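You operate a simulated robot arm through the tools that you are given. There is no shell and no other tool. Be economical: measure what you need, move in short steps, check, and stop when the job is done.

The job below is to be done with a simulated robot arm. You get a single attempt, and the scene is never put back.

Task
Mains on, feed SPAN, and set both lower flows by the cards.
Fine: each lower blue case gets the flow on the card in its pocket.
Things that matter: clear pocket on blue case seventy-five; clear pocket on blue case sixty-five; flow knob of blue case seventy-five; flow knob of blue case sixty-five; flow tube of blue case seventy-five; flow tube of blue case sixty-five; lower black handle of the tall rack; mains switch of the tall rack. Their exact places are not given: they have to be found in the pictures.

It is judged by the outcome, as a careful person would: the job done as asked, and still so three seconds after it is handed in. It fails if anything else is knocked over, pushed out of place, dropped, spilled or broken.

Robot
A 7-joint arm with a two-finger parallel gripper on a trunk, on a base that drives. Base frame: it is fixed to the floor where the robot stands at the start and does not move with it; the origin is under the middle of the robot, x ahead of it, y to its left, z up. Lengths are in m, angles in degrees, forces in N, time in s.
With the tool pointing down near the work surface it reaches from about 0.48 to 0.92 m from the robot's upright axis, wherever it stands. Its first joint turns from -115.0 to 115.0 degrees. Places, roughly: clear pocket on blue case seventy-five [0.8, 0.2, 1.1]; clear pocket on blue case sixty-five [0.6, -0.5, 1.1]; flow knob of blue case seventy-five [0.7, 0.2, 0.8]; flow knob of blue case sixty-five [0.4, -0.5, 0.8]; flow tube of blue case seventy-five [0.7, 0.2, 1]; flow tube of blue case sixty-five [0.5, -0.5, 1]; lower black handle of the tall rack [0.6, 0, 0.9]; mains switch of the tall rack [0.6, 0, 0.8]. Payload 3.91 kg.
The TCP is the grasp point between the finger pads, 0.03 m short of the fingertips. In the tool frame z runs along the fingers and y along their closing line. Largest opening 0.11 m; finger width 0.02, thickness 0.01; the body of the gripper, 0.048 by 0.112 m, starts 0.055 m behind the TCP.
Orientation is told as [roll, pitch, yaw] about the base's x, y, z axes, in that order, counted from this pose: with the fingers straight down and closing along the base's y, the tool's x points along the base's -x, its y along +y and its z along -z.

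Tools
- The arm moves only by the tool servo_tool. Its argument "commands" is a list of rows, each an object (a shift or turn left out is 0, a gripper value left out holds the last) with "delta_rot": the turn, a rotation vector about the tool's x, y, z in units of 60 degrees (1.0 is 60 degrees), a list of three; "delta_pos": the shift along the tool's x, y, z in units of 150 mm (1.0 is 150 mm), a list of three; "claw": the finger opening in m, from 0 to 0.11. In form: [{"delta_rot": [rx, ry, rz], "delta_pos": [x, y, z], "claw": claw}, ...]. A call has 1 to 8 rows; each row is the pose to reach, as a shift and turn from the pose commanded when the call began, along the tool's axes at that moment. A call with a number of a shift or a turn outside -1 to 1 is refused whole. Each row takes 0.2 s and may step no farther than 0.05 m and 8.6 degrees from the row before; otherwise, or with a gripper value out of range, the whole call is refused. Where a pose cannot be reached the arm comes as near as it can. A force on the tool above 40 N (or 10 N above the force at the start of the call, whichever is more), or a blocked arm, ends the call early, and 0.2 s more pass. Each finger travels about 0.153 m/s and halts on what it meets, pressing with about 41 N; the grip force reading is that of the motor and also rises with nothing between the fingers. The clock runs only during rows and for 0.2 s after the last one: add rows that repeat a pose to give the fingers time. The reply holds the time, the measured pose of the TCP, the force on the tool along the base axes, the opening and the grip force, in the units named above and with some noise, with the torque about the TCP (base axes, N m) and any sound that the robot's microphone picked up.
- Cameras (640 x 400 px; columns grow to the right, rows downward): "scene" is now at [0.2085, 0.1468, 1.3179]; the picture's right is [-0.66, -0.75, 0.00], its down [-0.40, 0.36, -0.84] and it looks along [0.63, -0.56, -0.54] (base axes); focal length 224 px, centre (320, 200). "wrist" rides on the gripper at [0.072, 0.017, -0.103] in the tool frame; the picture's right is [-0.23, 0.97, 0.00], its down [-0.76, -0.18, -0.62] and it looks along [-0.61, -0.14, 0.78] (tool axes); focal length 222 px, centre (320, 200).
- get_image(camera): a new picture of that camera. The clock stands still meanwhile.
- slide_trunk(by): slides the trunk up (or, below 0, down) by that many m; the arm and the scene camera ride with it, the base frame stays. It gives what a move gives, with no picture.
- roll_base(legs): drives the robot by 1 to 6 legs, each [ahead, left, turn to the left] in m, m and degrees, along the robot's own axes; the way and the turn of a leg run together, so that a leg with both is an arc; at most 1.5 m and 180 degrees a leg. The arm and the cameras ride along, it lands a little off, and it stops where it bumps. It gives what a move gives.
- turn_head(pan, tilt): turns the head with the scene camera to pan (to the left, within 80 degrees either way) and tilt (down, from -29 to 69), counted from straight ahead of the robot. It gives what a move gives.
- locate(camera, pixels): there is no depth. For up to 12 entries [column, row, z] of the newest picture of that camera ("zoom" is the newest enlarged one), the place [x, y] in the base frame at which the ray of that pixel passes the height z, good to about 0.002 m. The clock stands still meanwhile.
- enlarge(camera, box): a new picture of the part [left, top, right, bottom] of that camera's present view, enlarged. The clock stands still meanwhile.
- hand_in(): hands the job in; it is judged then, once.

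Keep the steps short. Do not move on a guess: measure, check each grasp and each placing, and mend mistakes. In all there are 80 turns and 60 pictures (those below and enlarged ones count). Leave the gripper open and the arm clear of the work at the hand-in unless told otherwise, and finish with a single line.

The tools are called by a JSON object that holds its "op" and its "data". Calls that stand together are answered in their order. servo_tool: Moves the arm, as the interface text tells. Its arguments: {"type":"object","properties":{"commands":{"type":"array","items":{"type":"object","properties":{"delta_rot":{"type":"array","items":{"type":"number"}},"delta_pos":{"type":"array","items":{"type":"number"}},"claw":{"type":"number"}}}}},"required":["commands"]} The other tools are called the same way: slide_trunk (by) slides the trunk up or down; roll_base (legs) drives the base; turn_head (pan, tilt) turns the head that bears the scene camera; get_image (camera) takes a picture; locate (camera, pixels) gives the place at which the rays of pixels pass given heights; enlarge (camera, box) takes an enlarged picture of a part of a camera's view; hand_in () hands the job in.

At the start:

```text
clock: 0.0
ee_pos: [0.5097, -0.2211, 1.1579]
ee_rot: [0.0, 0.0, 0.0]
wrist_force: [-0.4, 0.8, -0.2]
torque: [0.04, 0.02, 0.0]
gripper_width: 0.1098
grasp_force: 0.1
trunk travel left (down, up): [-0.65, 0.34]
robot x, y, heading: [0.0001, -0.0006, 0.1]
head pan, tilt: [-41.4, 32.6]
```

scene: 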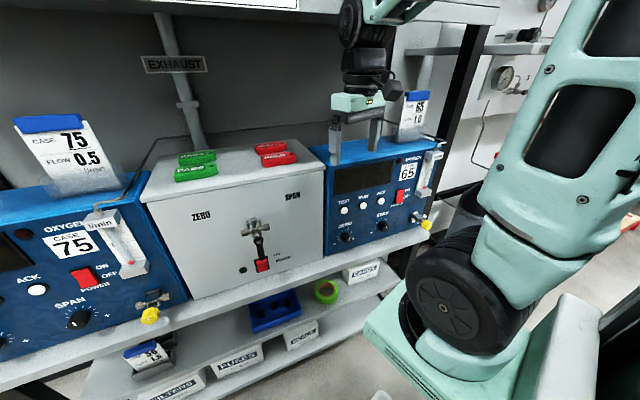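
wrist: 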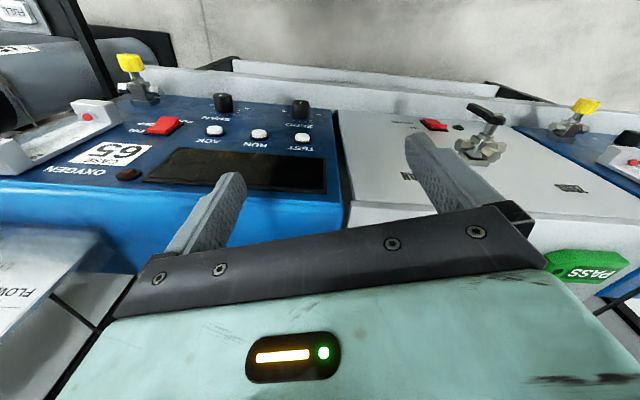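

I see two blue cases (75 on the left, 65 on the right) with a grey box between them carrying a black handle and a red switch. I'll enlarge the cards and the handle.

{"op": "enlarge", "data": {"camera": "scene", "box": [0, 100, 220, 340]}}

{"op": "enlarge", "data": {"camera": "scene", "box": [310, 80, 470, 260]}}

{"op": "enlarge", "data": {"camera": "scene", "box": [170, 170, 330, 290]}}

```text
1.67 times, centred on (110, 220) of scene
```

zoom: 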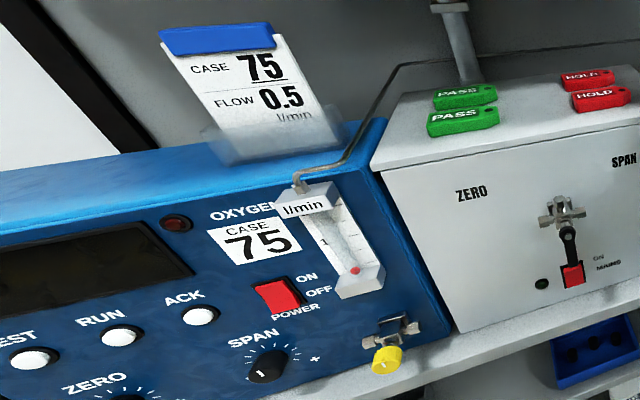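

```text
2.22 times, centred on (390, 170) of scene
```

zoom: 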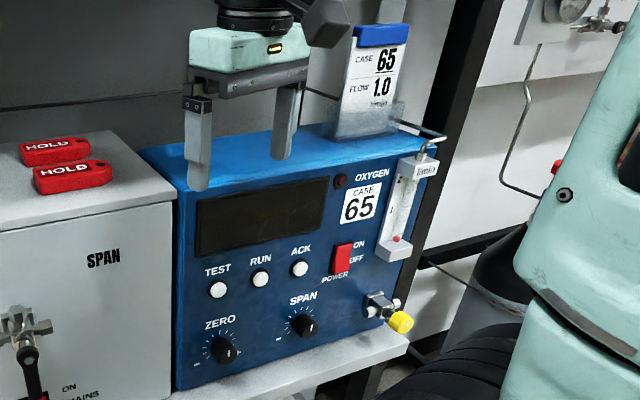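

```text
3.33 times, centred on (250, 230) of scene
```

zoom: 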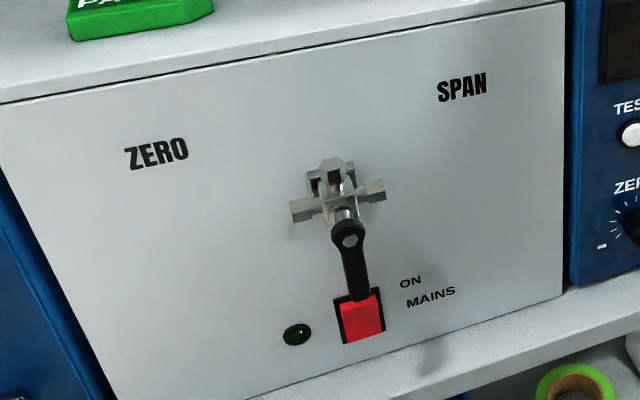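

Cards read 75 → 0.5 and 65 → 1.0 l/min; the lower handle now hangs straight down over the mains rocker. I look up to see the upper tier for reference.

{"op": "turn_head", "data": {"pan": -20, "tilt": -10}}

{"op": "get_image", "data": {"camera": "scene"}}

{"op": "turn_head", "data": {"pan": -10, "tilt": 35}}

{"op": "get_image", "data": {"camera": "scene"}}

```text
clock: 1.1
ee_pos: [0.5097, -0.22, 1.1573]
ee_rot: [0.1, 0.0, 0.0]
wrist_force: [0.4, 0.3, -0.5]
torque: [-0.01, -0.02, 0.02]
gripper_width: 0.1098
grasp_force: 0.1
trunk travel left (down, up): [-0.65, 0.34]
robot x, y, heading: [-0.0018, 0.0026, -0.2]
head pan, tilt: [-20.0, -10.0]
```

```text
54 pictures are left
```

scene: 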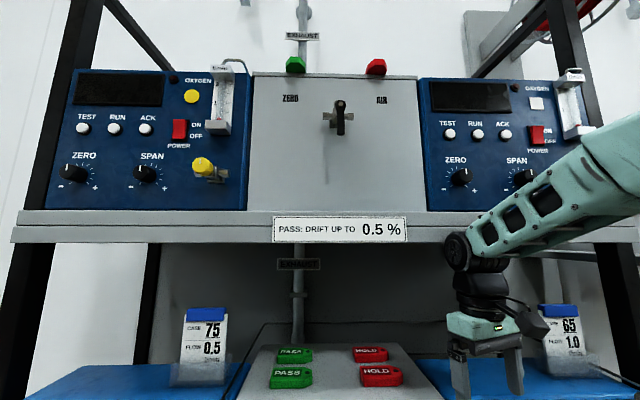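

```text
clock: 2.2
ee_pos: [0.5099, -0.2195, 1.1579]
ee_rot: [0.0, 0.0, 0.0]
wrist_force: [0.0, 0.4, -1.4]
torque: [0.0, -0.02, -0.01]
gripper_width: 0.1099
grasp_force: 0.1
trunk travel left (down, up): [-0.65, 0.34]
robot x, y, heading: [0.0024, -0.0021, -0.1]
head pan, tilt: [-10.0, 35.0]
```

```text
53 pictures are left
```

scene: 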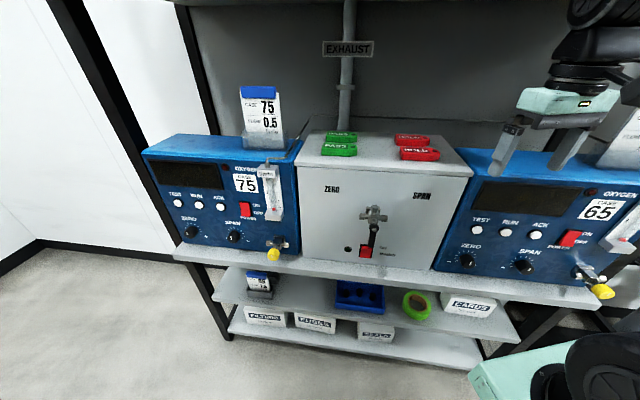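

ZERO is upper left and SPAN upper right of the valve. I'll measure rays on the rack: shelf edge, box top corners, valve, from the scene view, and take a wrist view for a second ray.

{"op": "locate", "data": {"camera": "scene", "pixels": [[176, 254, 0.75], [600, 304, 0.75], [298, 165, 1.0], [473, 176, 1.0], [372, 219, 0.85], [372, 219, 0.9], [366, 252, 0.8], [366, 252, 0.85], [276, 254, 0.78], [276, 254, 0.82], [600, 292, 0.78], [600, 292, 0.82]]}}

{"op": "get_image", "data": {"camera": "wrist"}}

{"op": "locate", "data": {"camera": "wrist", "pixels": [[484, 112, 0.85], [484, 112, 0.9], [433, 125, 0.8], [433, 125, 0.85], [586, 105, 0.78], [586, 105, 0.82], [130, 62, 0.78], [130, 62, 0.82], [405, 176, 0.95], [405, 176, 0.9], [570, 188, 0.95], [570, 188, 0.9]]}}

```text
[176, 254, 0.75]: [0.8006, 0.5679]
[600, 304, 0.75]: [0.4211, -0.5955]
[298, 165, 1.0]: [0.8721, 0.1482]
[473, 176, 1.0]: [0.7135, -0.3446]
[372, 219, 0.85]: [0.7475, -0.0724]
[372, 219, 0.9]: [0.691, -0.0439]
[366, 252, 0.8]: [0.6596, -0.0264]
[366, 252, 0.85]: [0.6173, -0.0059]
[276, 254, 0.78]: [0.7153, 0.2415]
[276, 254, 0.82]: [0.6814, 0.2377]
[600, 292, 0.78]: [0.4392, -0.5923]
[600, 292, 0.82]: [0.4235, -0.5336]
```

```text
52 pictures are left
```

wrist: 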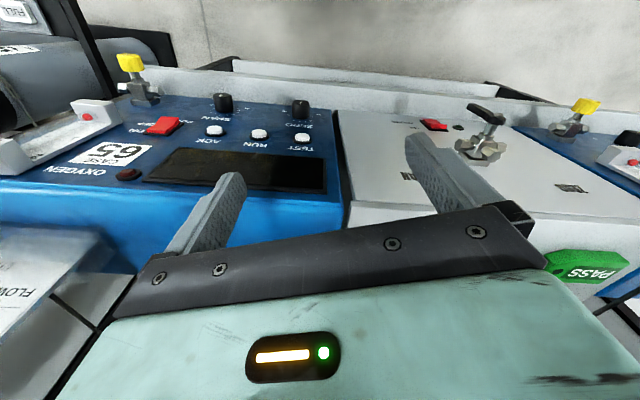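

```text
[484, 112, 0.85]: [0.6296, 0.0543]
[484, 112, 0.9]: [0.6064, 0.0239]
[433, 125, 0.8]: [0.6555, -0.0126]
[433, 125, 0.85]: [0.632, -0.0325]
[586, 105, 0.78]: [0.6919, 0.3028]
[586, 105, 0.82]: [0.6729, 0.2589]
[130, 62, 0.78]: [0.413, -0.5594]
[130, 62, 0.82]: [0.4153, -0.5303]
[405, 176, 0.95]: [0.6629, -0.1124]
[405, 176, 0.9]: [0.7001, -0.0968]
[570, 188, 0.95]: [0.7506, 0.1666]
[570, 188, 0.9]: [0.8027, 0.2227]
```

Triangulated: mains ≈ (0.646, −0.019, 0.817), knob 75 ≈ (0.663, 0.236, 0.841), knob 65 ≈ (0.416, −0.512, 0.838). The rack faces along heading ≈ −18.3°. I back off a little, square the robot to the rack and look again.

{"op": "roll_base", "data": {"legs": [[-0.15, 0, 0], [0, 0, -18.2], [0, 0.15, 0]]}}

{"op": "turn_head", "data": {"pan": 0, "tilt": 35}}

{"op": "get_image", "data": {"camera": "scene"}}

```text
clock: 5.6
ee_pos: [0.3087, -0.2296, 1.158]
ee_rot: [0.0, 0.0, -18.7]
wrist_force: [-1.1, 0.6, -0.3]
torque: [0.01, -0.01, -0.01]
gripper_width: 0.1098
grasp_force: 0.0
trunk travel left (down, up): [-0.65, 0.34]
robot x, y, heading: [-0.1022, 0.1477, -18.6]
head pan, tilt: [-10.0, 35.0]
```

```text
clock: 6.3
ee_pos: [0.3079, -0.2282, 1.1584]
ee_rot: [0.0, 0.0, -18.6]
wrist_force: [0.4, -0.1, 0.3]
torque: [0.01, -0.01, -0.02]
gripper_width: 0.1102
grasp_force: 0.0
trunk travel left (down, up): [-0.65, 0.34]
robot x, y, heading: [-0.1044, 0.1436, -18.7]
head pan, tilt: [0.0, 35.0]
```

```text
51 pictures are left
```

scene: 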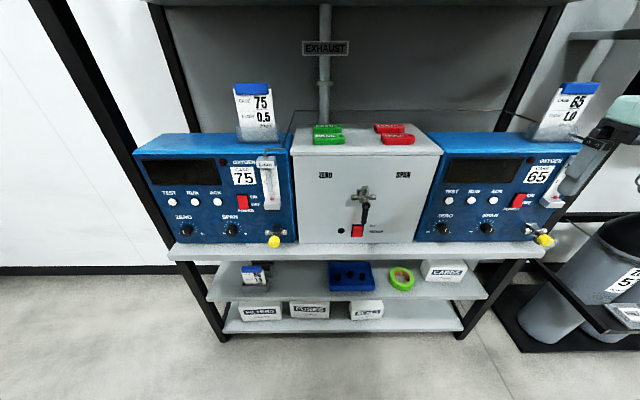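

The view is now square on. Next I tilt the fingers forward toward the panel while staying clear of it.

{"op": "servo_tool", "data": {"commands": [{"delta_rot": [0, -0.13, 0], "delta_pos": [-0.05, 0, 0]}, {"delta_rot": [0, -0.26, 0], "delta_pos": [-0.1, 0, 0]}, {"delta_rot": [0, -0.39, 0], "delta_pos": [-0.15, 0, 0]}, {"delta_rot": [0, -0.52, 0], "delta_pos": [-0.2, 0, 0]}, {"delta_rot": [0, -0.65, 0], "delta_pos": [-0.25, 0, 0]}, {"delta_rot": [0, -0.75, 0], "delta_pos": [-0.3, 0, 0]}]}}

{"op": "servo_tool", "data": {"commands": [{"delta_rot": [0, -0.13, 0]}, {"delta_rot": [0, -0.26, 0]}, {"delta_rot": [0, -0.39, 0]}, {"delta_rot": [0, -0.52, 0]}, {"delta_rot": [0, -0.65, 0]}, {"delta_rot": [0, -0.75, 0]}]}}

{"op": "get_image", "data": {"camera": "wrist"}}

```text
clock: 7.7
ee_pos: [0.3697, -0.2594, 1.1377]
ee_rot: [-0.2, -45.1, -18.5]
wrist_force: [-0.4, 1.2, 0.4]
torque: [-0.03, 0.01, -0.01]
gripper_width: 0.1099
grasp_force: 0.1
out of reach, approached as far as the arm can: row 4, 5, 6
trunk travel left (down, up): [-0.65, 0.34]
robot x, y, heading: [-0.1054, 0.145, -18.8]
head pan, tilt: [0.0, 35.0]
```

```text
clock: 9.1
ee_pos: [0.4115, -0.3261, 1.1663]
ee_rot: [-139.2, -89.8, 120.6]
wrist_force: [0.2, 0.4, 0.0]
torque: [0.0, 0.03, 0.0]
gripper_width: 0.11
grasp_force: 0.1
out of reach, approached as far as the arm can: row 2, 3, 4, 5, 6
trunk travel left (down, up): [-0.65, 0.34]
robot x, y, heading: [-0.1037, 0.1403, -18.4]
head pan, tilt: [0.0, 35.0]
```

```text
50 pictures are left
```

wrist: 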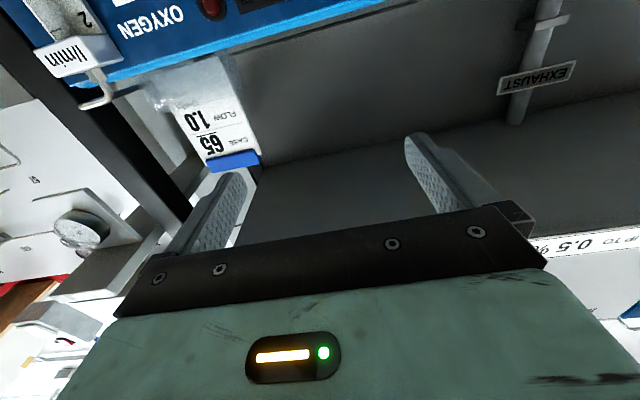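

The fingers now point forward. I back the base 0.1 m for clearance and lower the trunk by 0.3 m.

{"op": "roll_base", "data": {"legs": [[-0.1, 0, 0]]}}

{"op": "slide_trunk", "data": {"by": -0.3}}

{"op": "get_image", "data": {"camera": "scene"}}

{"op": "get_image", "data": {"camera": "wrist"}}

```text
clock: 10.3
ee_pos: [0.3167, -0.293, 1.1656]
ee_rot: [-42.2, -90.0, 23.8]
wrist_force: [-0.3, 0.0, -0.1]
torque: [-0.01, -0.01, -0.02]
gripper_width: 0.11
grasp_force: 0.0
trunk travel left (down, up): [-0.65, 0.34]
robot x, y, heading: [-0.2041, 0.1731, -18.5]
head pan, tilt: [0.0, 35.0]
```

```text
clock: 13.3
ee_pos: [0.3172, -0.2938, 0.8644]
ee_rot: [-37.9, -90.1, 19.4]
wrist_force: [0.3, 0.0, 0.1]
torque: [0.01, -0.02, 0.0]
gripper_width: 0.1103
grasp_force: 0.0
trunk travel left (down, up): [-0.35, 0.64]
robot x, y, heading: [-0.1991, 0.1762, -18.6]
head pan, tilt: [0.0, 35.0]
```

```text
49 pictures are left
```

scene: 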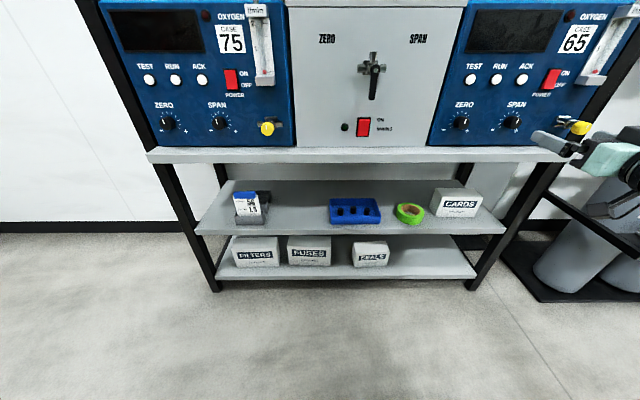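

```text
48 pictures are left
```

wrist: 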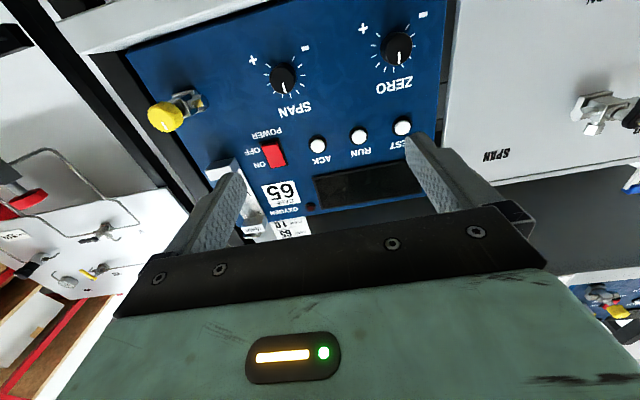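

The fingers are forward at z≈0.86. I tilt the head up to face the panel and enlarge the valve and knobs.

{"op": "turn_head", "data": {"pan": 0, "tilt": 12}}

{"op": "get_image", "data": {"camera": "scene"}}

{"op": "enlarge", "data": {"camera": "scene", "box": [300, 120, 440, 240]}}

```text
clock: 14.1
ee_pos: [0.3175, -0.2937, 0.8647]
ee_rot: [-40.4, -89.9, 21.9]
wrist_force: [-0.7, 0.4, -0.6]
torque: [-0.02, -0.01, -0.01]
gripper_width: 0.1101
grasp_force: 0.0
trunk travel left (down, up): [-0.35, 0.64]
robot x, y, heading: [-0.1993, 0.1769, -18.6]
head pan, tilt: [0.0, 12.0]
```

```text
47 pictures are left
```

scene: 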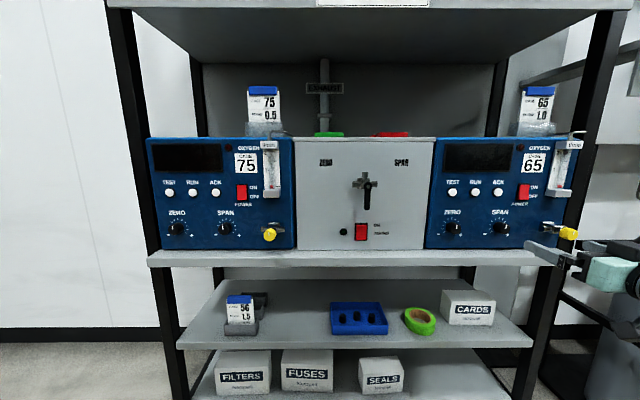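

```text
3.33 times, centred on (370, 180) of scene
```

zoom: 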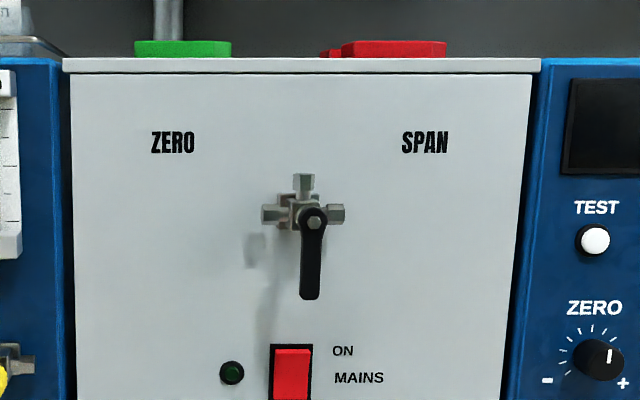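

The handle points straight down; SPAN is to the right. I shift the base 0.3 m left so the gripper comes in front of the valve, then take both views.

{"op": "roll_base", "data": {"legs": [[0, 0.3, 0]]}}

{"op": "get_image", "data": {"camera": "wrist"}}

{"op": "get_image", "data": {"camera": "scene"}}

```text
clock: 16.2
ee_pos: [0.4127, -0.0108, 0.8651]
ee_rot: [-42.2, -90.0, 24.1]
wrist_force: [-0.1, -0.1, -0.2]
torque: [-0.03, -0.01, -0.01]
gripper_width: 0.1099
grasp_force: 0.0
trunk travel left (down, up): [-0.35, 0.64]
robot x, y, heading: [-0.1077, 0.4546, -18.0]
head pan, tilt: [0.0, 12.0]
```

```text
45 pictures are left
```

wrist: 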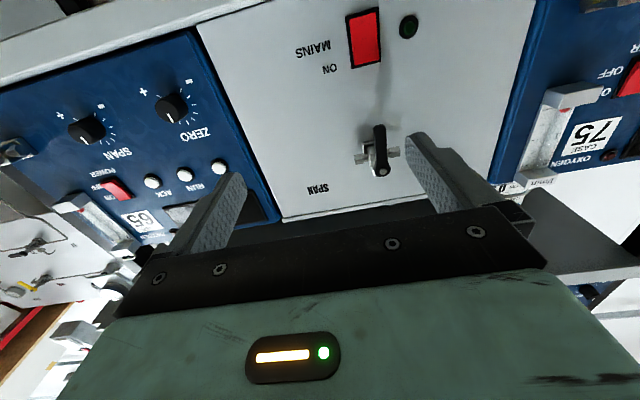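

```text
44 pictures are left
```

scene: 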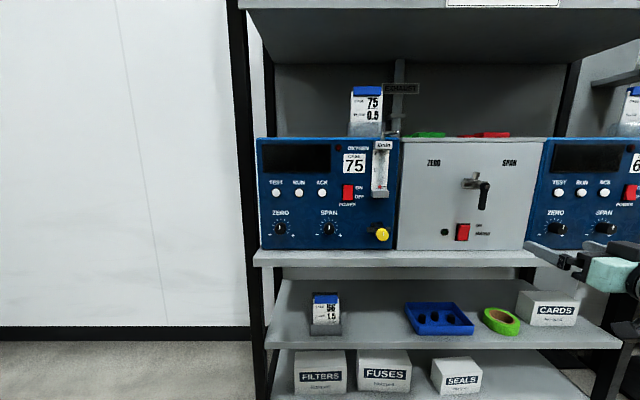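

I enlarge both views for precise pixels.

{"op": "enlarge", "data": {"camera": "wrist", "box": [320, 0, 440, 200]}}

{"op": "locate", "data": {"camera": "wrist", "pixels": [[379, 128, 0.87], [379, 128, 0.9], [381, 170, 0.87], [381, 170, 0.93], [364, 38, 0.81], [364, 38, 0.84], [366, 62, 0.81], [366, 62, 0.84]]}}

{"op": "enlarge", "data": {"camera": "scene", "box": [400, 140, 560, 260]}}

```text
2.00 times, centred on (380, 100) of wrist
```

zoom: 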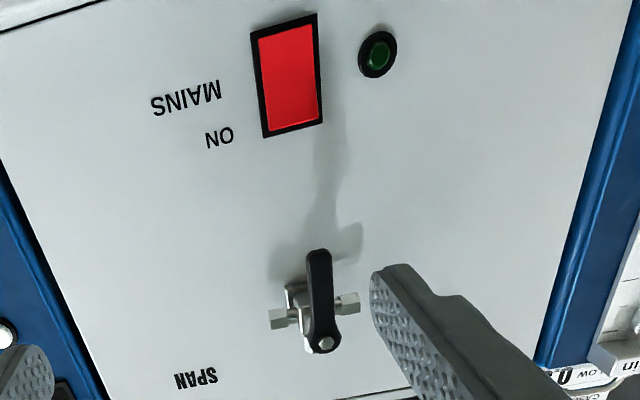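

```text
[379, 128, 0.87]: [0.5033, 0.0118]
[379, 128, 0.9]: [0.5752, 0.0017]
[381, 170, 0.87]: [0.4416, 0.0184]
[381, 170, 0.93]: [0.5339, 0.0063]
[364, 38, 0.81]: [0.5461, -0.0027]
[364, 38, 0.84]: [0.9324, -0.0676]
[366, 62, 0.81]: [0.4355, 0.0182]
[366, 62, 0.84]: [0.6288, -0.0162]
```

```text
3.33 times, centred on (480, 200) of scene
```

zoom: 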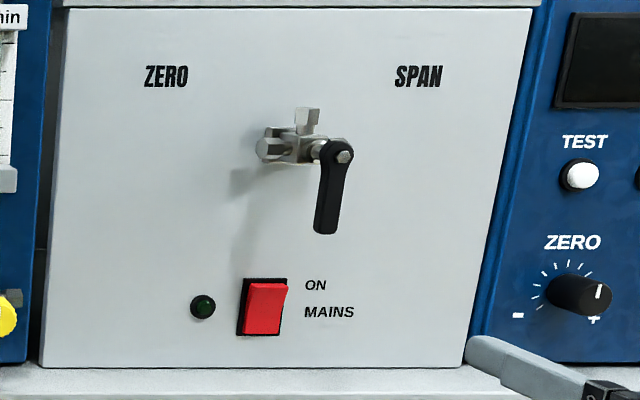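

{"op": "locate", "data": {"camera": "zoom", "pixels": [[343, 157, 0.9], [343, 157, 0.93], [325, 232, 0.86], [325, 232, 0.89], [263, 308, 0.81], [263, 308, 0.84], [266, 283, 0.82], [266, 283, 0.84], [298, 148, 0.9], [298, 148, 0.93]]}}

{"op": "locate", "data": {"camera": "wrist", "pixels": [[378.5, 126, 0.87], [378.5, 126, 0.9], [382.5, 171.5, 0.87], [382.5, 171.5, 0.93], [365, 37.5, 0.81], [365, 37.5, 0.82], [367.5, 62, 0.82], [367.5, 62, 0.84]]}}

```text
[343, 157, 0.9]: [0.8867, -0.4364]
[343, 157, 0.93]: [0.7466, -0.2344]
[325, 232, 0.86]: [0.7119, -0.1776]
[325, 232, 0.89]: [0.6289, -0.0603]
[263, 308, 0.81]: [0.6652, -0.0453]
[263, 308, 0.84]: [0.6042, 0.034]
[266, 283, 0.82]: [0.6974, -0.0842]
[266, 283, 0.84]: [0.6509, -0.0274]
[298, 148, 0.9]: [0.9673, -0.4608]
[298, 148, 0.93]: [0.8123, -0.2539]
```

```text
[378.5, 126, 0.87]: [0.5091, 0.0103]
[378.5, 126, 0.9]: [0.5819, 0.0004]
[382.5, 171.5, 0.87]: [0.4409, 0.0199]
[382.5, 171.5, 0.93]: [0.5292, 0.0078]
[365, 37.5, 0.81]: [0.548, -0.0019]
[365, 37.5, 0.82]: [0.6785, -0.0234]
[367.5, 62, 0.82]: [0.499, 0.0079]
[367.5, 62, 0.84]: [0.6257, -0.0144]
```

Measured: handle pivot ≈ z 0.965, tip ≈ z 0.904 at depth ≈0.555; mains rocker centre s≈0.183, z≈0.818, its ON end ≈ z 0.835, surface depth ≈0.62. I close the fingers and line up with the ON end.

{"op": "servo_tool", "data": {"commands": [{"delta_pos": [0.07, 0.15, 0], "claw": 0}, {"delta_pos": [0.15, 0.3, 0]}, {"delta_pos": [0.213, 0.427, 0.1]}, {"delta_pos": [0.213, 0.427, 0.4]}, {"delta_pos": [0.213, 0.427, 0.7]}, {"delta_pos": [0.213, 0.427, 0.9]}]}}

{"op": "get_image", "data": {"camera": "wrist"}}

{"op": "enlarge", "data": {"camera": "scene", "box": [400, 140, 560, 260]}}

```text
clock: 17.6
ee_pos: [0.5599, 0.0099, 0.8319]
ee_rot: [-26.7, -90.0, 8.6]
wrist_force: [-0.5, 0.3, 0.4]
torque: [-0.01, -0.01, -0.01]
gripper_width: 0.0
grasp_force: 37.9
out of reach, approached as far as the arm can: row 1, 2, 3
trunk travel left (down, up): [-0.35, 0.64]
robot x, y, heading: [-0.1097, 0.4562, -18.2]
head pan, tilt: [0.0, 12.0]
```

```text
41 pictures are left
```

wrist: 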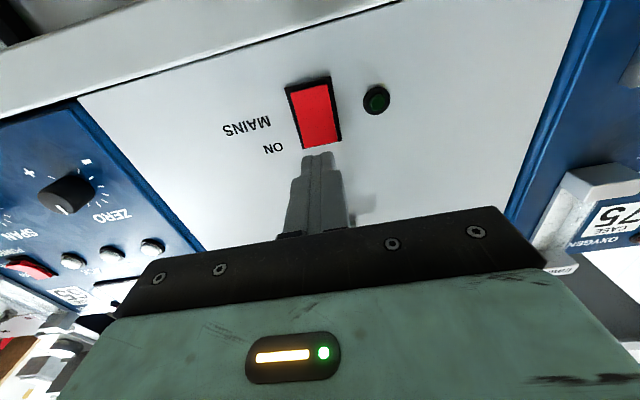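

```text
3.33 times, centred on (480, 200) of scene
```

zoom: 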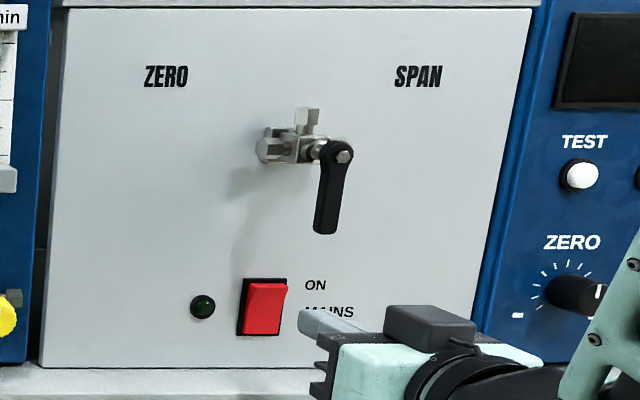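

Fingertips line up with the upper (ON) half of the rocker. I push in slowly, watching force and sound.

{"op": "servo_tool", "data": {"commands": [{"delta_pos": [0, 0, 0.15]}, {"delta_pos": [0, 0, 0.28]}, {"delta_pos": [0, 0, 0.32]}, {"delta_pos": [0, 0, 0.36]}, {"delta_pos": [0, 0, 0.4]}, {"delta_pos": [0, 0, 0.43]}]}}

{"op": "enlarge", "data": {"camera": "scene", "box": [320, 120, 560, 260]}}

```text
clock: 18.6
ee_pos: [0.61, -0.0074, 0.8329]
ee_rot: [-87.7, -90.0, 69.6]
wrist_force: [-17.8, 9.2, 8.0]
torque: [-0.19, 0.03, 0.15]
gripper_width: 0.0001
grasp_force: 37.5
trunk travel left (down, up): [-0.35, 0.64]
robot x, y, heading: [-0.109, 0.4572, -18.0]
head pan, tilt: [0.0, 12.0]
stopped in row 5: the force on the tool passed its limit at 52 N (the readings are from after the stop); the commanded pose is now the measured one
```

```text
2.67 times, centred on (440, 190) of scene
```

zoom: 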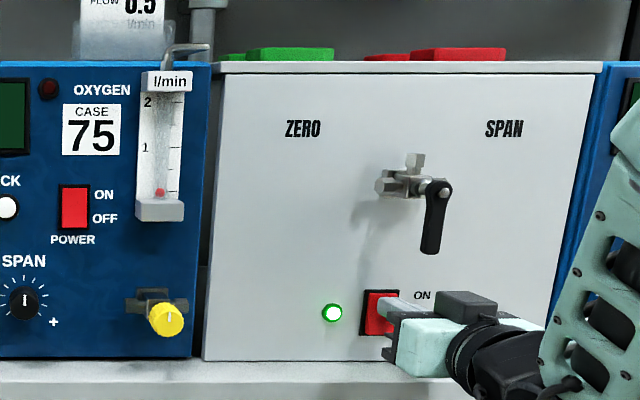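

Mains light is green and the displays lit: mains is on. I retract, then place the closed fingertips left of the handle near its lower end.

{"op": "servo_tool", "data": {"commands": [{"delta_pos": [0, 0, -0.3]}, {"delta_pos": [0, 0, -0.6]}, {"delta_pos": [-0.25, 0.1, -0.6]}, {"delta_pos": [-0.55, 0.2, -0.6]}, {"delta_pos": [-0.55, 0.2, -0.4]}, {"delta_pos": [-0.55, 0.2, -0.275]}]}}

{"op": "get_image", "data": {"camera": "wrist"}}

{"op": "enlarge", "data": {"camera": "scene", "box": [400, 140, 560, 260]}}

```text
clock: 20.1
ee_pos: [0.5802, 0.0336, 0.913]
ee_rot: [-6.9, -90.0, -11.2]
wrist_force: [0.5, -0.3, 0.6]
torque: [-0.01, 0.01, 0.01]
gripper_width: 0.0
grasp_force: 37.3
trunk travel left (down, up): [-0.35, 0.64]
robot x, y, heading: [-0.1074, 0.4536, -18.1]
head pan, tilt: [0.0, 12.0]
```

```text
38 pictures are left
```

wrist: 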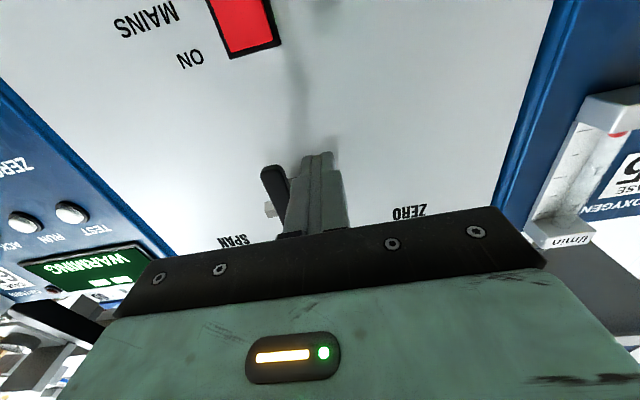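

```text
3.33 times, centred on (480, 200) of scene
```

zoom: 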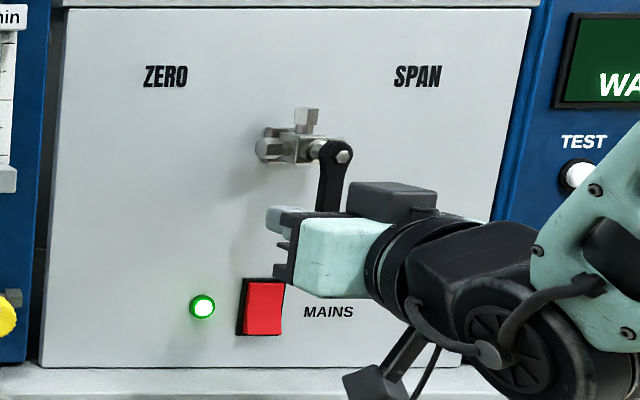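

The fingers sit just left of the handle, tips slightly past its thickness. I sweep it on an arc about the pivot, first to about 60°.

{"op": "servo_tool", "data": {"commands": [{"delta_pos": [-0.013, -0.073, 0]}, {"delta_pos": [0.008, -0.164, 0]}, {"delta_pos": [0.006, -0.257, 0]}, {"delta_pos": [-0.021, -0.346, 0]}, {"delta_pos": [-0.07, -0.425, 0]}]}}

{"op": "enlarge", "data": {"camera": "scene", "box": [320, 120, 560, 260]}}

{"op": "get_image", "data": {"camera": "wrist"}}

```text
clock: 21.2
ee_pos: [0.5596, -0.0283, 0.9254]
ee_rot: [-7.0, -89.8, -11.2]
wrist_force: [0.4, 1.3, 0.6]
torque: [-0.03, -0.01, 0.04]
gripper_width: 0.0
grasp_force: 37.7
trunk travel left (down, up): [-0.35, 0.64]
robot x, y, heading: [-0.1041, 0.4568, -18.0]
head pan, tilt: [0.0, 12.0]
```

```text
2.67 times, centred on (440, 190) of scene
```

zoom: 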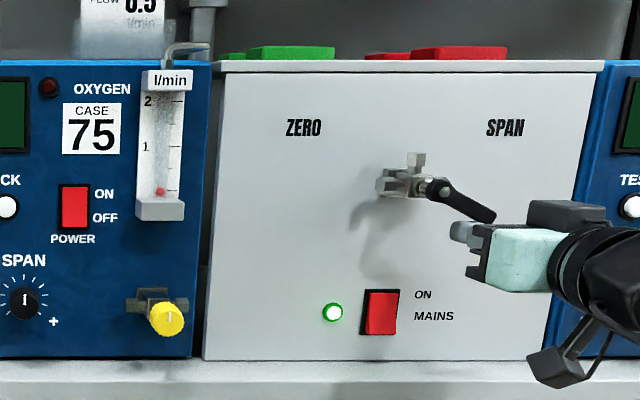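

```text
35 pictures are left
```

wrist: 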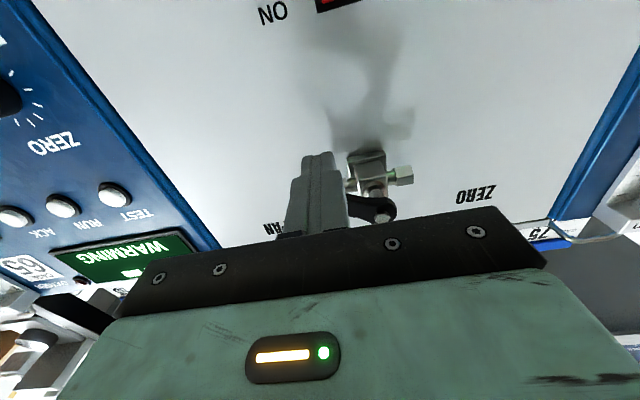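

The handle is at ≈60°. Continue to ≈90° in small steps.

{"op": "servo_tool", "data": {"commands": [{"delta_pos": [-0.025, -0.03, 0]}, {"delta_pos": [-0.055, -0.055, 0]}, {"delta_pos": [-0.095, -0.078, 0]}, {"delta_pos": [-0.14, -0.1, 0]}]}}

{"op": "enlarge", "data": {"camera": "scene", "box": [320, 120, 560, 260]}}

```text
clock: 22.2
ee_pos: [0.5578, -0.0425, 0.9461]
ee_rot: [-20.0, -89.8, 1.8]
wrist_force: [-0.2, 1.1, -0.4]
torque: [0.02, 0.02, 0.04]
gripper_width: 0.0
grasp_force: 37.7
trunk travel left (down, up): [-0.35, 0.64]
robot x, y, heading: [-0.1073, 0.4555, -18.0]
head pan, tilt: [0.0, 12.0]
```

```text
2.67 times, centred on (440, 190) of scene
```

zoom: 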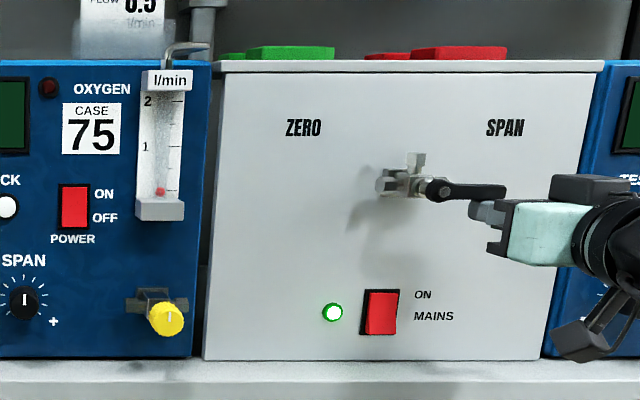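

The handle is nearly horizontal (≈88°). A 2 mm nudge up, then retract and look.

{"op": "servo_tool", "data": {"commands": [{"delta_pos": [-0.015, 0, 0]}, {"delta_pos": [-0.015, 0, 0]}]}}

{"op": "servo_tool", "data": {"commands": [{"delta_pos": [0.08, 0, 0]}, {"delta_pos": [0.08, 0, -0.3]}, {"delta_pos": [0.08, 0, -0.6]}, {"delta_pos": [0.08, 0, -0.9]}]}}

{"op": "enlarge", "data": {"camera": "scene", "box": [320, 120, 560, 260]}}

```text
clock: 22.9
ee_pos: [0.5572, -0.0431, 0.9468]
ee_rot: [-2.0, -89.6, -16.1]
wrist_force: [-4.0, 1.3, -6.0]
torque: [0.02, 0.06, -0.01]
gripper_width: 0.0
grasp_force: 37.7
trunk travel left (down, up): [-0.35, 0.64]
robot x, y, heading: [-0.1056, 0.4528, -18.0]
head pan, tilt: [0.0, 12.0]
```

```text
clock: 23.9
ee_pos: [0.4274, 0.0014, 0.9353]
ee_rot: [-19.1, -89.7, 1.1]
wrist_force: [-0.6, -0.3, -0.2]
torque: [0.03, 0.01, 0.01]
gripper_width: 0.0
grasp_force: 38.0
trunk travel left (down, up): [-0.35, 0.64]
robot x, y, heading: [-0.1051, 0.457, -17.8]
head pan, tilt: [0.0, 12.0]
```

```text
2.67 times, centred on (440, 190) of scene
```

zoom: 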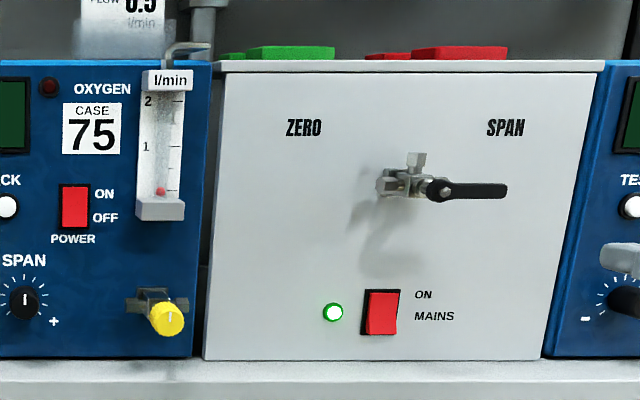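

The nudge met a firm end stop; handle stays horizontal toward SPAN. Next: knob of case 75. I move the open gripper in front of it.

{"op": "servo_tool", "data": {"commands": [{"delta_pos": [0.15, 0.25, -0.05], "claw": 0.06}, {"delta_pos": [0.3, 0.5, -0.05]}, {"delta_pos": [0.45, 0.75, -0.05]}, {"delta_pos": [0.6, 1.0, -0.05]}]}}

{"op": "servo_tool", "data": {"commands": [{"delta_pos": [0, 0.3, 0]}, {"delta_pos": [0, 0.6, 0]}, {"delta_pos": [0, 0.9, 0]}]}}

{"op": "get_image", "data": {"camera": "wrist"}}

{"op": "enlarge", "data": {"camera": "scene", "box": [320, 120, 480, 260]}}

```text
clock: 24.9
ee_pos: [0.4751, 0.0747, 0.8968]
ee_rot: [-13.2, -89.8, -4.9]
wrist_force: [-1.0, -0.3, -0.9]
torque: [0.01, 0.04, -0.04]
gripper_width: 0.0602
grasp_force: 0.1
out of reach, approached as far as the arm can: row 2, 3, 4
trunk travel left (down, up): [-0.35, 0.64]
robot x, y, heading: [-0.1051, 0.4545, -18.0]
head pan, tilt: [0.0, 12.0]
```

```text
clock: 25.6
ee_pos: [0.4744, 0.0748, 0.8981]
ee_rot: [-7.6, -89.8, -10.5]
wrist_force: [0.7, 0.2, 0.2]
torque: [0.03, -0.02, -0.02]
gripper_width: 0.06
grasp_force: 0.0
out of reach, approached as far as the arm can: row 1, 2, 3
trunk travel left (down, up): [-0.35, 0.64]
robot x, y, heading: [-0.1091, 0.4561, -18.0]
head pan, tilt: [0.0, 12.0]
```

```text
32 pictures are left
```

wrist: 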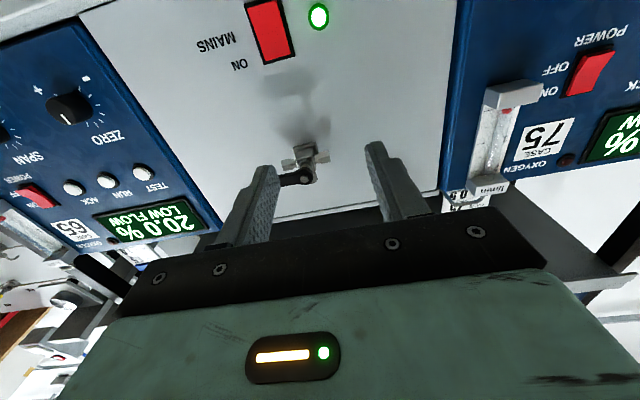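

```text
2.86 times, centred on (400, 190) of scene
```

zoom: 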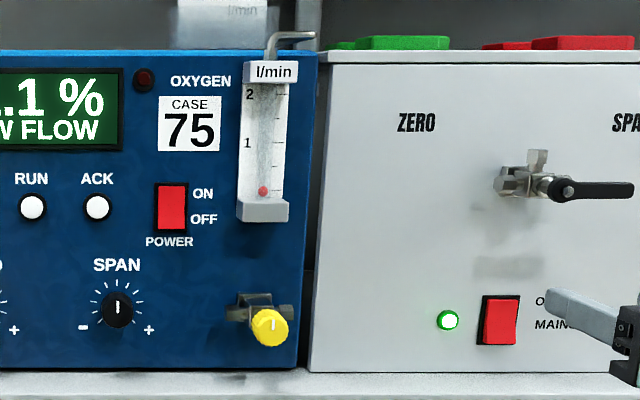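

Displays now show "LOW FLOW", so span gas is on. The arm can't go further left here, so I shift the base 0.22 m left instead.

{"op": "roll_base", "data": {"legs": [[0, 0.22, 0]]}}

{"op": "get_image", "data": {"camera": "wrist"}}

{"op": "get_image", "data": {"camera": "scene"}}

```text
clock: 27.4
ee_pos: [0.5432, 0.2858, 0.8982]
ee_rot: [-7.9, -89.8, -10.2]
wrist_force: [-0.1, -0.7, 0.0]
torque: [0.03, -0.01, 0.0]
gripper_width: 0.06
grasp_force: 0.1
trunk travel left (down, up): [-0.35, 0.64]
robot x, y, heading: [-0.0343, 0.6694, -18.0]
head pan, tilt: [0.0, 12.0]
```

```text
30 pictures are left
```

wrist: 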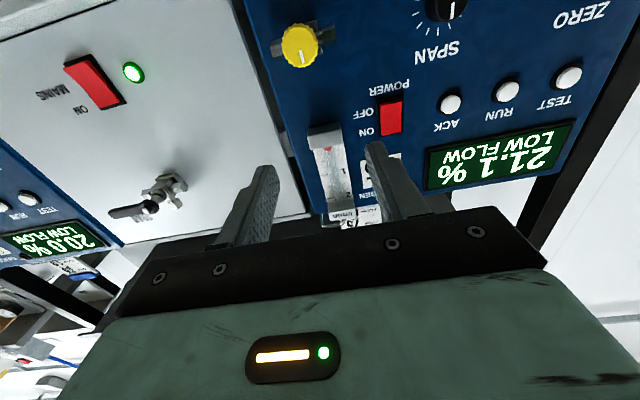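

```text
29 pictures are left
```

scene: 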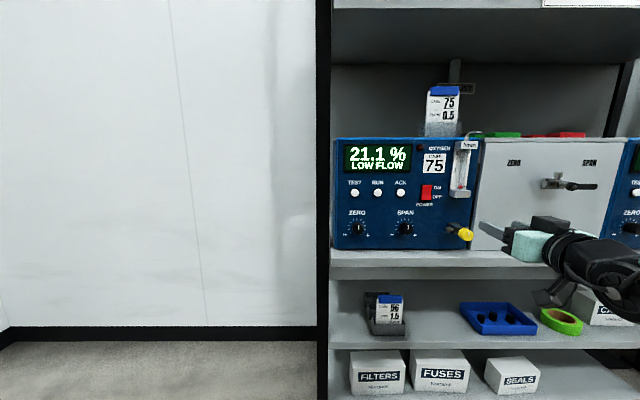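

Now I triangulate the yellow knob: wrist (300, 46), scene (466, 235).

{"op": "locate", "data": {"camera": "wrist", "pixels": [[300, 46, 0.83], [300, 46, 0.85], [318, 43, 0.83], [318, 43, 0.85], [282, 46, 0.83], [282, 46, 0.85]]}}

{"op": "locate", "data": {"camera": "scene", "pixels": [[466, 235, 0.83], [466, 235, 0.85], [452, 229, 0.83], [452, 229, 0.85]]}}

{"op": "enlarge", "data": {"camera": "wrist", "box": [260, 10, 380, 220]}}

```text
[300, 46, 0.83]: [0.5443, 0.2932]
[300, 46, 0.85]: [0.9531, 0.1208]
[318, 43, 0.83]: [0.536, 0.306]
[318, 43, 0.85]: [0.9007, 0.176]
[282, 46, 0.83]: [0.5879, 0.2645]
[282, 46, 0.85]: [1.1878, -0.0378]
```

```text
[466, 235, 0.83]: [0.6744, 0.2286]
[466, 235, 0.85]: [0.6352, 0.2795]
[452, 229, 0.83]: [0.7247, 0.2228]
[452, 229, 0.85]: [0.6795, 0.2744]
```

```text
1.90 times, centred on (320, 115) of wrist
```

zoom: 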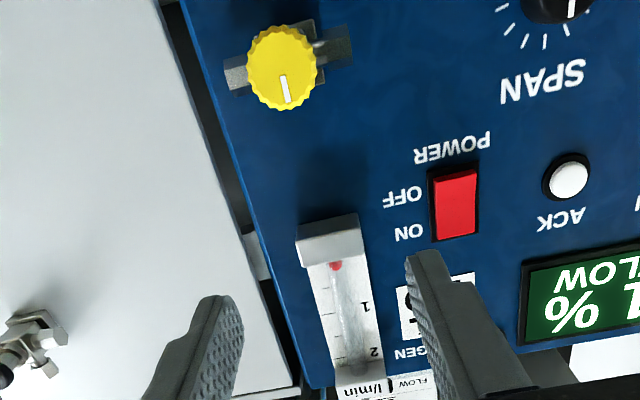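

Knob 75 front centre = (0.663, 0.243, 0.836), diameter ≈30 mm, mark pointing up. I line up, then advance around it with fingers open.

{"op": "servo_tool", "data": {"commands": [{"delta_pos": [0.15, -0.01, 0.1]}, {"delta_pos": [0.3, -0.018, 0.2]}, {"delta_pos": [0.413, -0.018, 0.27]}, {"delta_pos": [0.413, -0.018, 0.27]}]}}

{"op": "get_image", "data": {"camera": "wrist"}}

```text
clock: 28.4
ee_pos: [0.5803, 0.2708, 0.8347]
ee_rot: [-29.7, -89.8, 11.6]
wrist_force: [0.4, 0.2, 0.2]
torque: [0.03, -0.03, -0.01]
gripper_width: 0.06
grasp_force: 0.1
trunk travel left (down, up): [-0.35, 0.64]
robot x, y, heading: [-0.0406, 0.6667, -18.1]
head pan, tilt: [0.0, 12.0]
```

```text
27 pictures are left
```

wrist: 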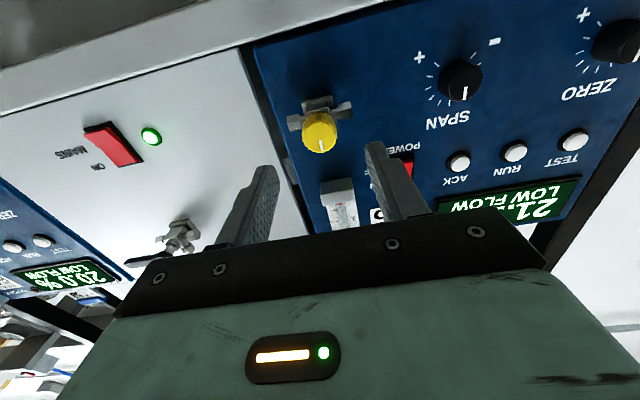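

Knob is centred between the fingers at column 320. Advance 69 mm and close.

{"op": "servo_tool", "data": {"commands": [{"delta_pos": [-0.008, 0, 0.15]}, {"delta_pos": [-0.008, 0, 0.3]}, {"delta_pos": [-0.008, 0, 0.4]}, {"delta_pos": [-0.008, 0, 0.46]}, {"delta_pos": [-0.008, 0, 0.46], "claw": 0.02}, {"delta_pos": [-0.008, 0, 0.46], "claw": 0.02}]}}

{"op": "enlarge", "data": {"camera": "scene", "box": [400, 120, 560, 260]}}

{"op": "get_image", "data": {"camera": "wrist"}}

```text
clock: 29.8
ee_pos: [0.6457, 0.25, 0.8489]
ee_rot: [-8.4, -89.9, -10.2]
wrist_force: [-9.9, -17.7, 11.8]
torque: [-0.33, 0.22, -0.31]
gripper_width: 0.0301
grasp_force: 10.1
out of reach, approached as far as the arm can: row 2, 3, 4, 5, 6
trunk travel left (down, up): [-0.35, 0.64]
robot x, y, heading: [-0.0401, 0.6625, -18.3]
head pan, tilt: [0.0, 12.0]
```

```text
2.86 times, centred on (480, 190) of scene
```

zoom: 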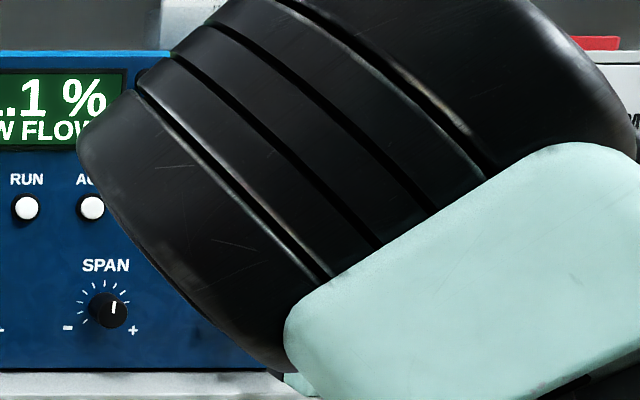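

```text
25 pictures are left
```

wrist: 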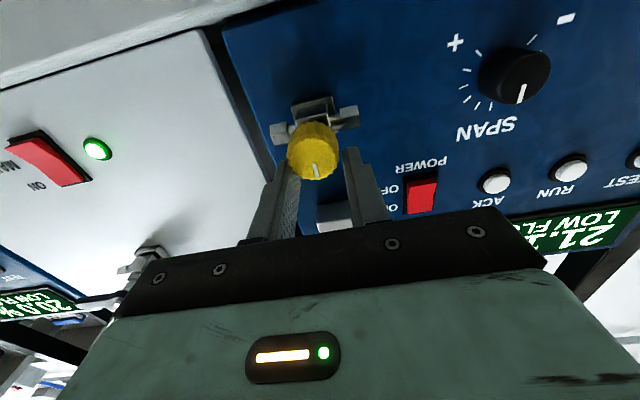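

The grip landed 13 mm high since the arm hit a reach limit. I open, retract, then back the base off for a better arm posture.

{"op": "servo_tool", "data": {"commands": [{"claw": 0.06}, {"claw": 0.06}, {"delta_pos": [0, 0, -0.3]}, {"delta_pos": [0, 0, -0.5]}]}}

{"op": "roll_base", "data": {"legs": [[-0.08, 0.08, 0]]}}

```text
clock: 30.8
ee_pos: [0.5738, 0.2761, 0.8471]
ee_rot: [5.9, -89.8, -24.1]
wrist_force: [0.0, -0.1, -0.4]
torque: [-0.03, 0.0, 0.01]
gripper_width: 0.0599
grasp_force: 0.0
trunk travel left (down, up): [-0.35, 0.64]
robot x, y, heading: [-0.0417, 0.6682, -17.9]
head pan, tilt: [0.0, 12.0]
```

```text
clock: 32.0
ee_pos: [0.5213, 0.377, 0.8482]
ee_rot: [-8.3, -89.8, -9.8]
wrist_force: [0.1, -0.1, -0.3]
torque: [0.01, 0.01, -0.02]
gripper_width: 0.0599
grasp_force: 0.1
trunk travel left (down, up): [-0.35, 0.64]
robot x, y, heading: [-0.0953, 0.7636, -18.1]
head pan, tilt: [0.0, 12.0]
```

Line up again: 82 mm right, 12 mm down, forward to depth 0.47.

{"op": "servo_tool", "data": {"commands": [{"delta_pos": [0.03, -0.2, 0.15]}, {"delta_pos": [0.06, -0.4, 0.3]}, {"delta_pos": [0.08, -0.55, 0.45]}, {"delta_pos": [0.08, -0.55, 0.62]}, {"delta_pos": [0.08, -0.55, 0.62]}]}}

{"op": "get_image", "data": {"camera": "wrist"}}

```text
clock: 33.2
ee_pos: [0.5852, 0.269, 0.8347]
ee_rot: [-5.3, -89.7, -12.8]
wrist_force: [-0.5, -0.2, 0.0]
torque: [0.03, -0.02, 0.01]
gripper_width: 0.0603
grasp_force: 0.0
trunk travel left (down, up): [-0.35, 0.64]
robot x, y, heading: [-0.0914, 0.7682, -18.2]
head pan, tilt: [0.0, 12.0]
```

```text
24 pictures are left
```

wrist: 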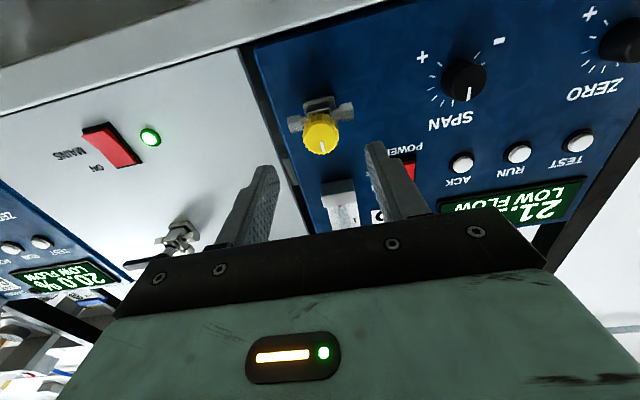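

Aligned (s 0.439, z 0.835), and reachable. Advance 64 mm and close.

{"op": "servo_tool", "data": {"commands": [{"delta_pos": [-0.008, 0, 0.15]}, {"delta_pos": [-0.008, 0, 0.3]}, {"delta_pos": [-0.008, 0, 0.43]}, {"delta_pos": [-0.008, 0, 0.43]}]}}

```text
clock: 34.2
ee_pos: [0.6456, 0.2487, 0.8358]
ee_rot: [-0.6, -89.9, -17.5]
wrist_force: [-0.1, 0.8, -0.2]
torque: [-0.04, -0.01, 0.02]
gripper_width: 0.06
grasp_force: 0.0
trunk travel left (down, up): [-0.35, 0.64]
robot x, y, heading: [-0.0947, 0.7662, -17.9]
head pan, tilt: [0.0, 12.0]
```

In place with no contact. I close on the knob, then turn counter-clockwise about 30° and look at the flow tube.

{"op": "servo_tool", "data": {"commands": [{"claw": 0.02}, {"claw": 0.02}, {"claw": 0.02, "delta_rot": [0, 0, -0.13]}, {"delta_rot": [0, 0, -0.26]}, {"delta_rot": [0, 0, -0.39]}, {"delta_rot": [0, 0, -0.5]}]}}

{"op": "get_image", "data": {"camera": "wrist"}}

{"op": "get_image", "data": {"camera": "scene"}}

```text
clock: 35.6
ee_pos: [0.6457, 0.249, 0.8353]
ee_rot: [-89.6, -59.9, 71.5]
wrist_force: [-5.9, 4.9, -2.3]
torque: [-0.09, -0.14, -0.42]
gripper_width: 0.0297
grasp_force: 45.4
trunk travel left (down, up): [-0.35, 0.64]
robot x, y, heading: [-0.0925, 0.7659, -18.0]
head pan, tilt: [0.0, 12.0]
```

```text
23 pictures are left
```

wrist: 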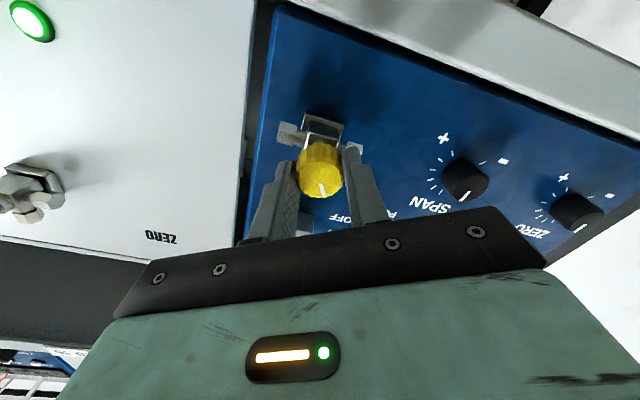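

```text
22 pictures are left
```

scene: 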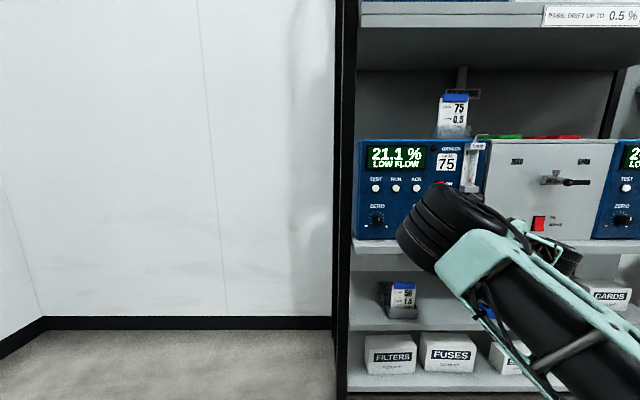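

The knob turned with the gripper. I zoom on the flow tube at (473,165).

{"op": "enlarge", "data": {"camera": "scene", "box": [440, 130, 510, 200]}}

```text
5.71 times, centred on (475, 165) of scene
```

zoom: 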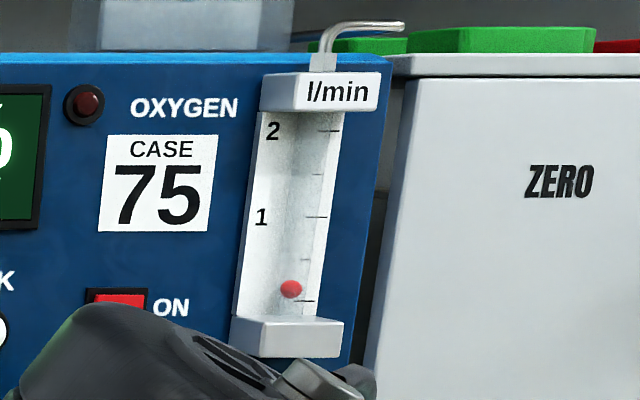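

Ball rose to ≈0.13 after 30° (0 tick at row 300, 0.5 at 259). Counter-clockwise opens. I turn a further 54°.

{"op": "servo_tool", "data": {"commands": [{"delta_rot": [0, 0, -0.13]}, {"delta_rot": [0, 0, -0.26]}, {"delta_rot": [0, 0, -0.39]}, {"delta_rot": [0, 0, -0.52]}, {"delta_rot": [0, 0, -0.65]}, {"delta_rot": [0, 0, -0.78]}, {"delta_rot": [0, 0, -0.9]}, {"delta_rot": [0, 0, -0.9]}]}}

{"op": "enlarge", "data": {"camera": "scene", "box": [440, 130, 510, 200]}}

```text
clock: 36.8
ee_pos: [0.6457, 0.2479, 0.8381]
ee_rot: [-87.8, -21.2, 71.6]
wrist_force: [6.5, -3.5, -7.9]
torque: [-0.37, -1.16, -0.04]
gripper_width: 0.0299
grasp_force: 44.9
out of reach, approached as far as the arm can: row 5, 6
trunk travel left (down, up): [-0.35, 0.64]
robot x, y, heading: [-0.0929, 0.7658, -17.9]
head pan, tilt: [0.0, 12.0]
stopped in row 6: the force on the tool passed its limit at 48 N (the readings are from after the stop); the commanded pose is now the measured one
```

```text
5.71 times, centred on (475, 165) of scene
```

zoom: 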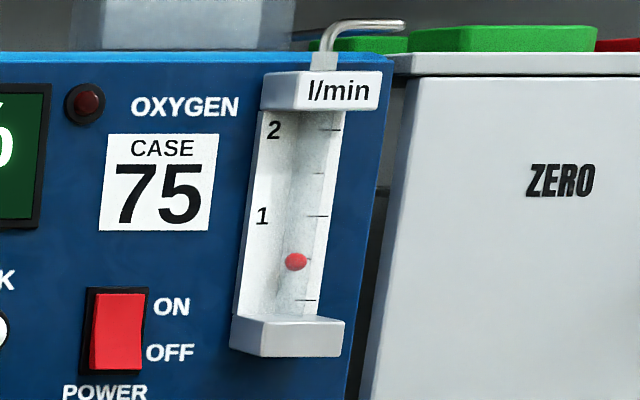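

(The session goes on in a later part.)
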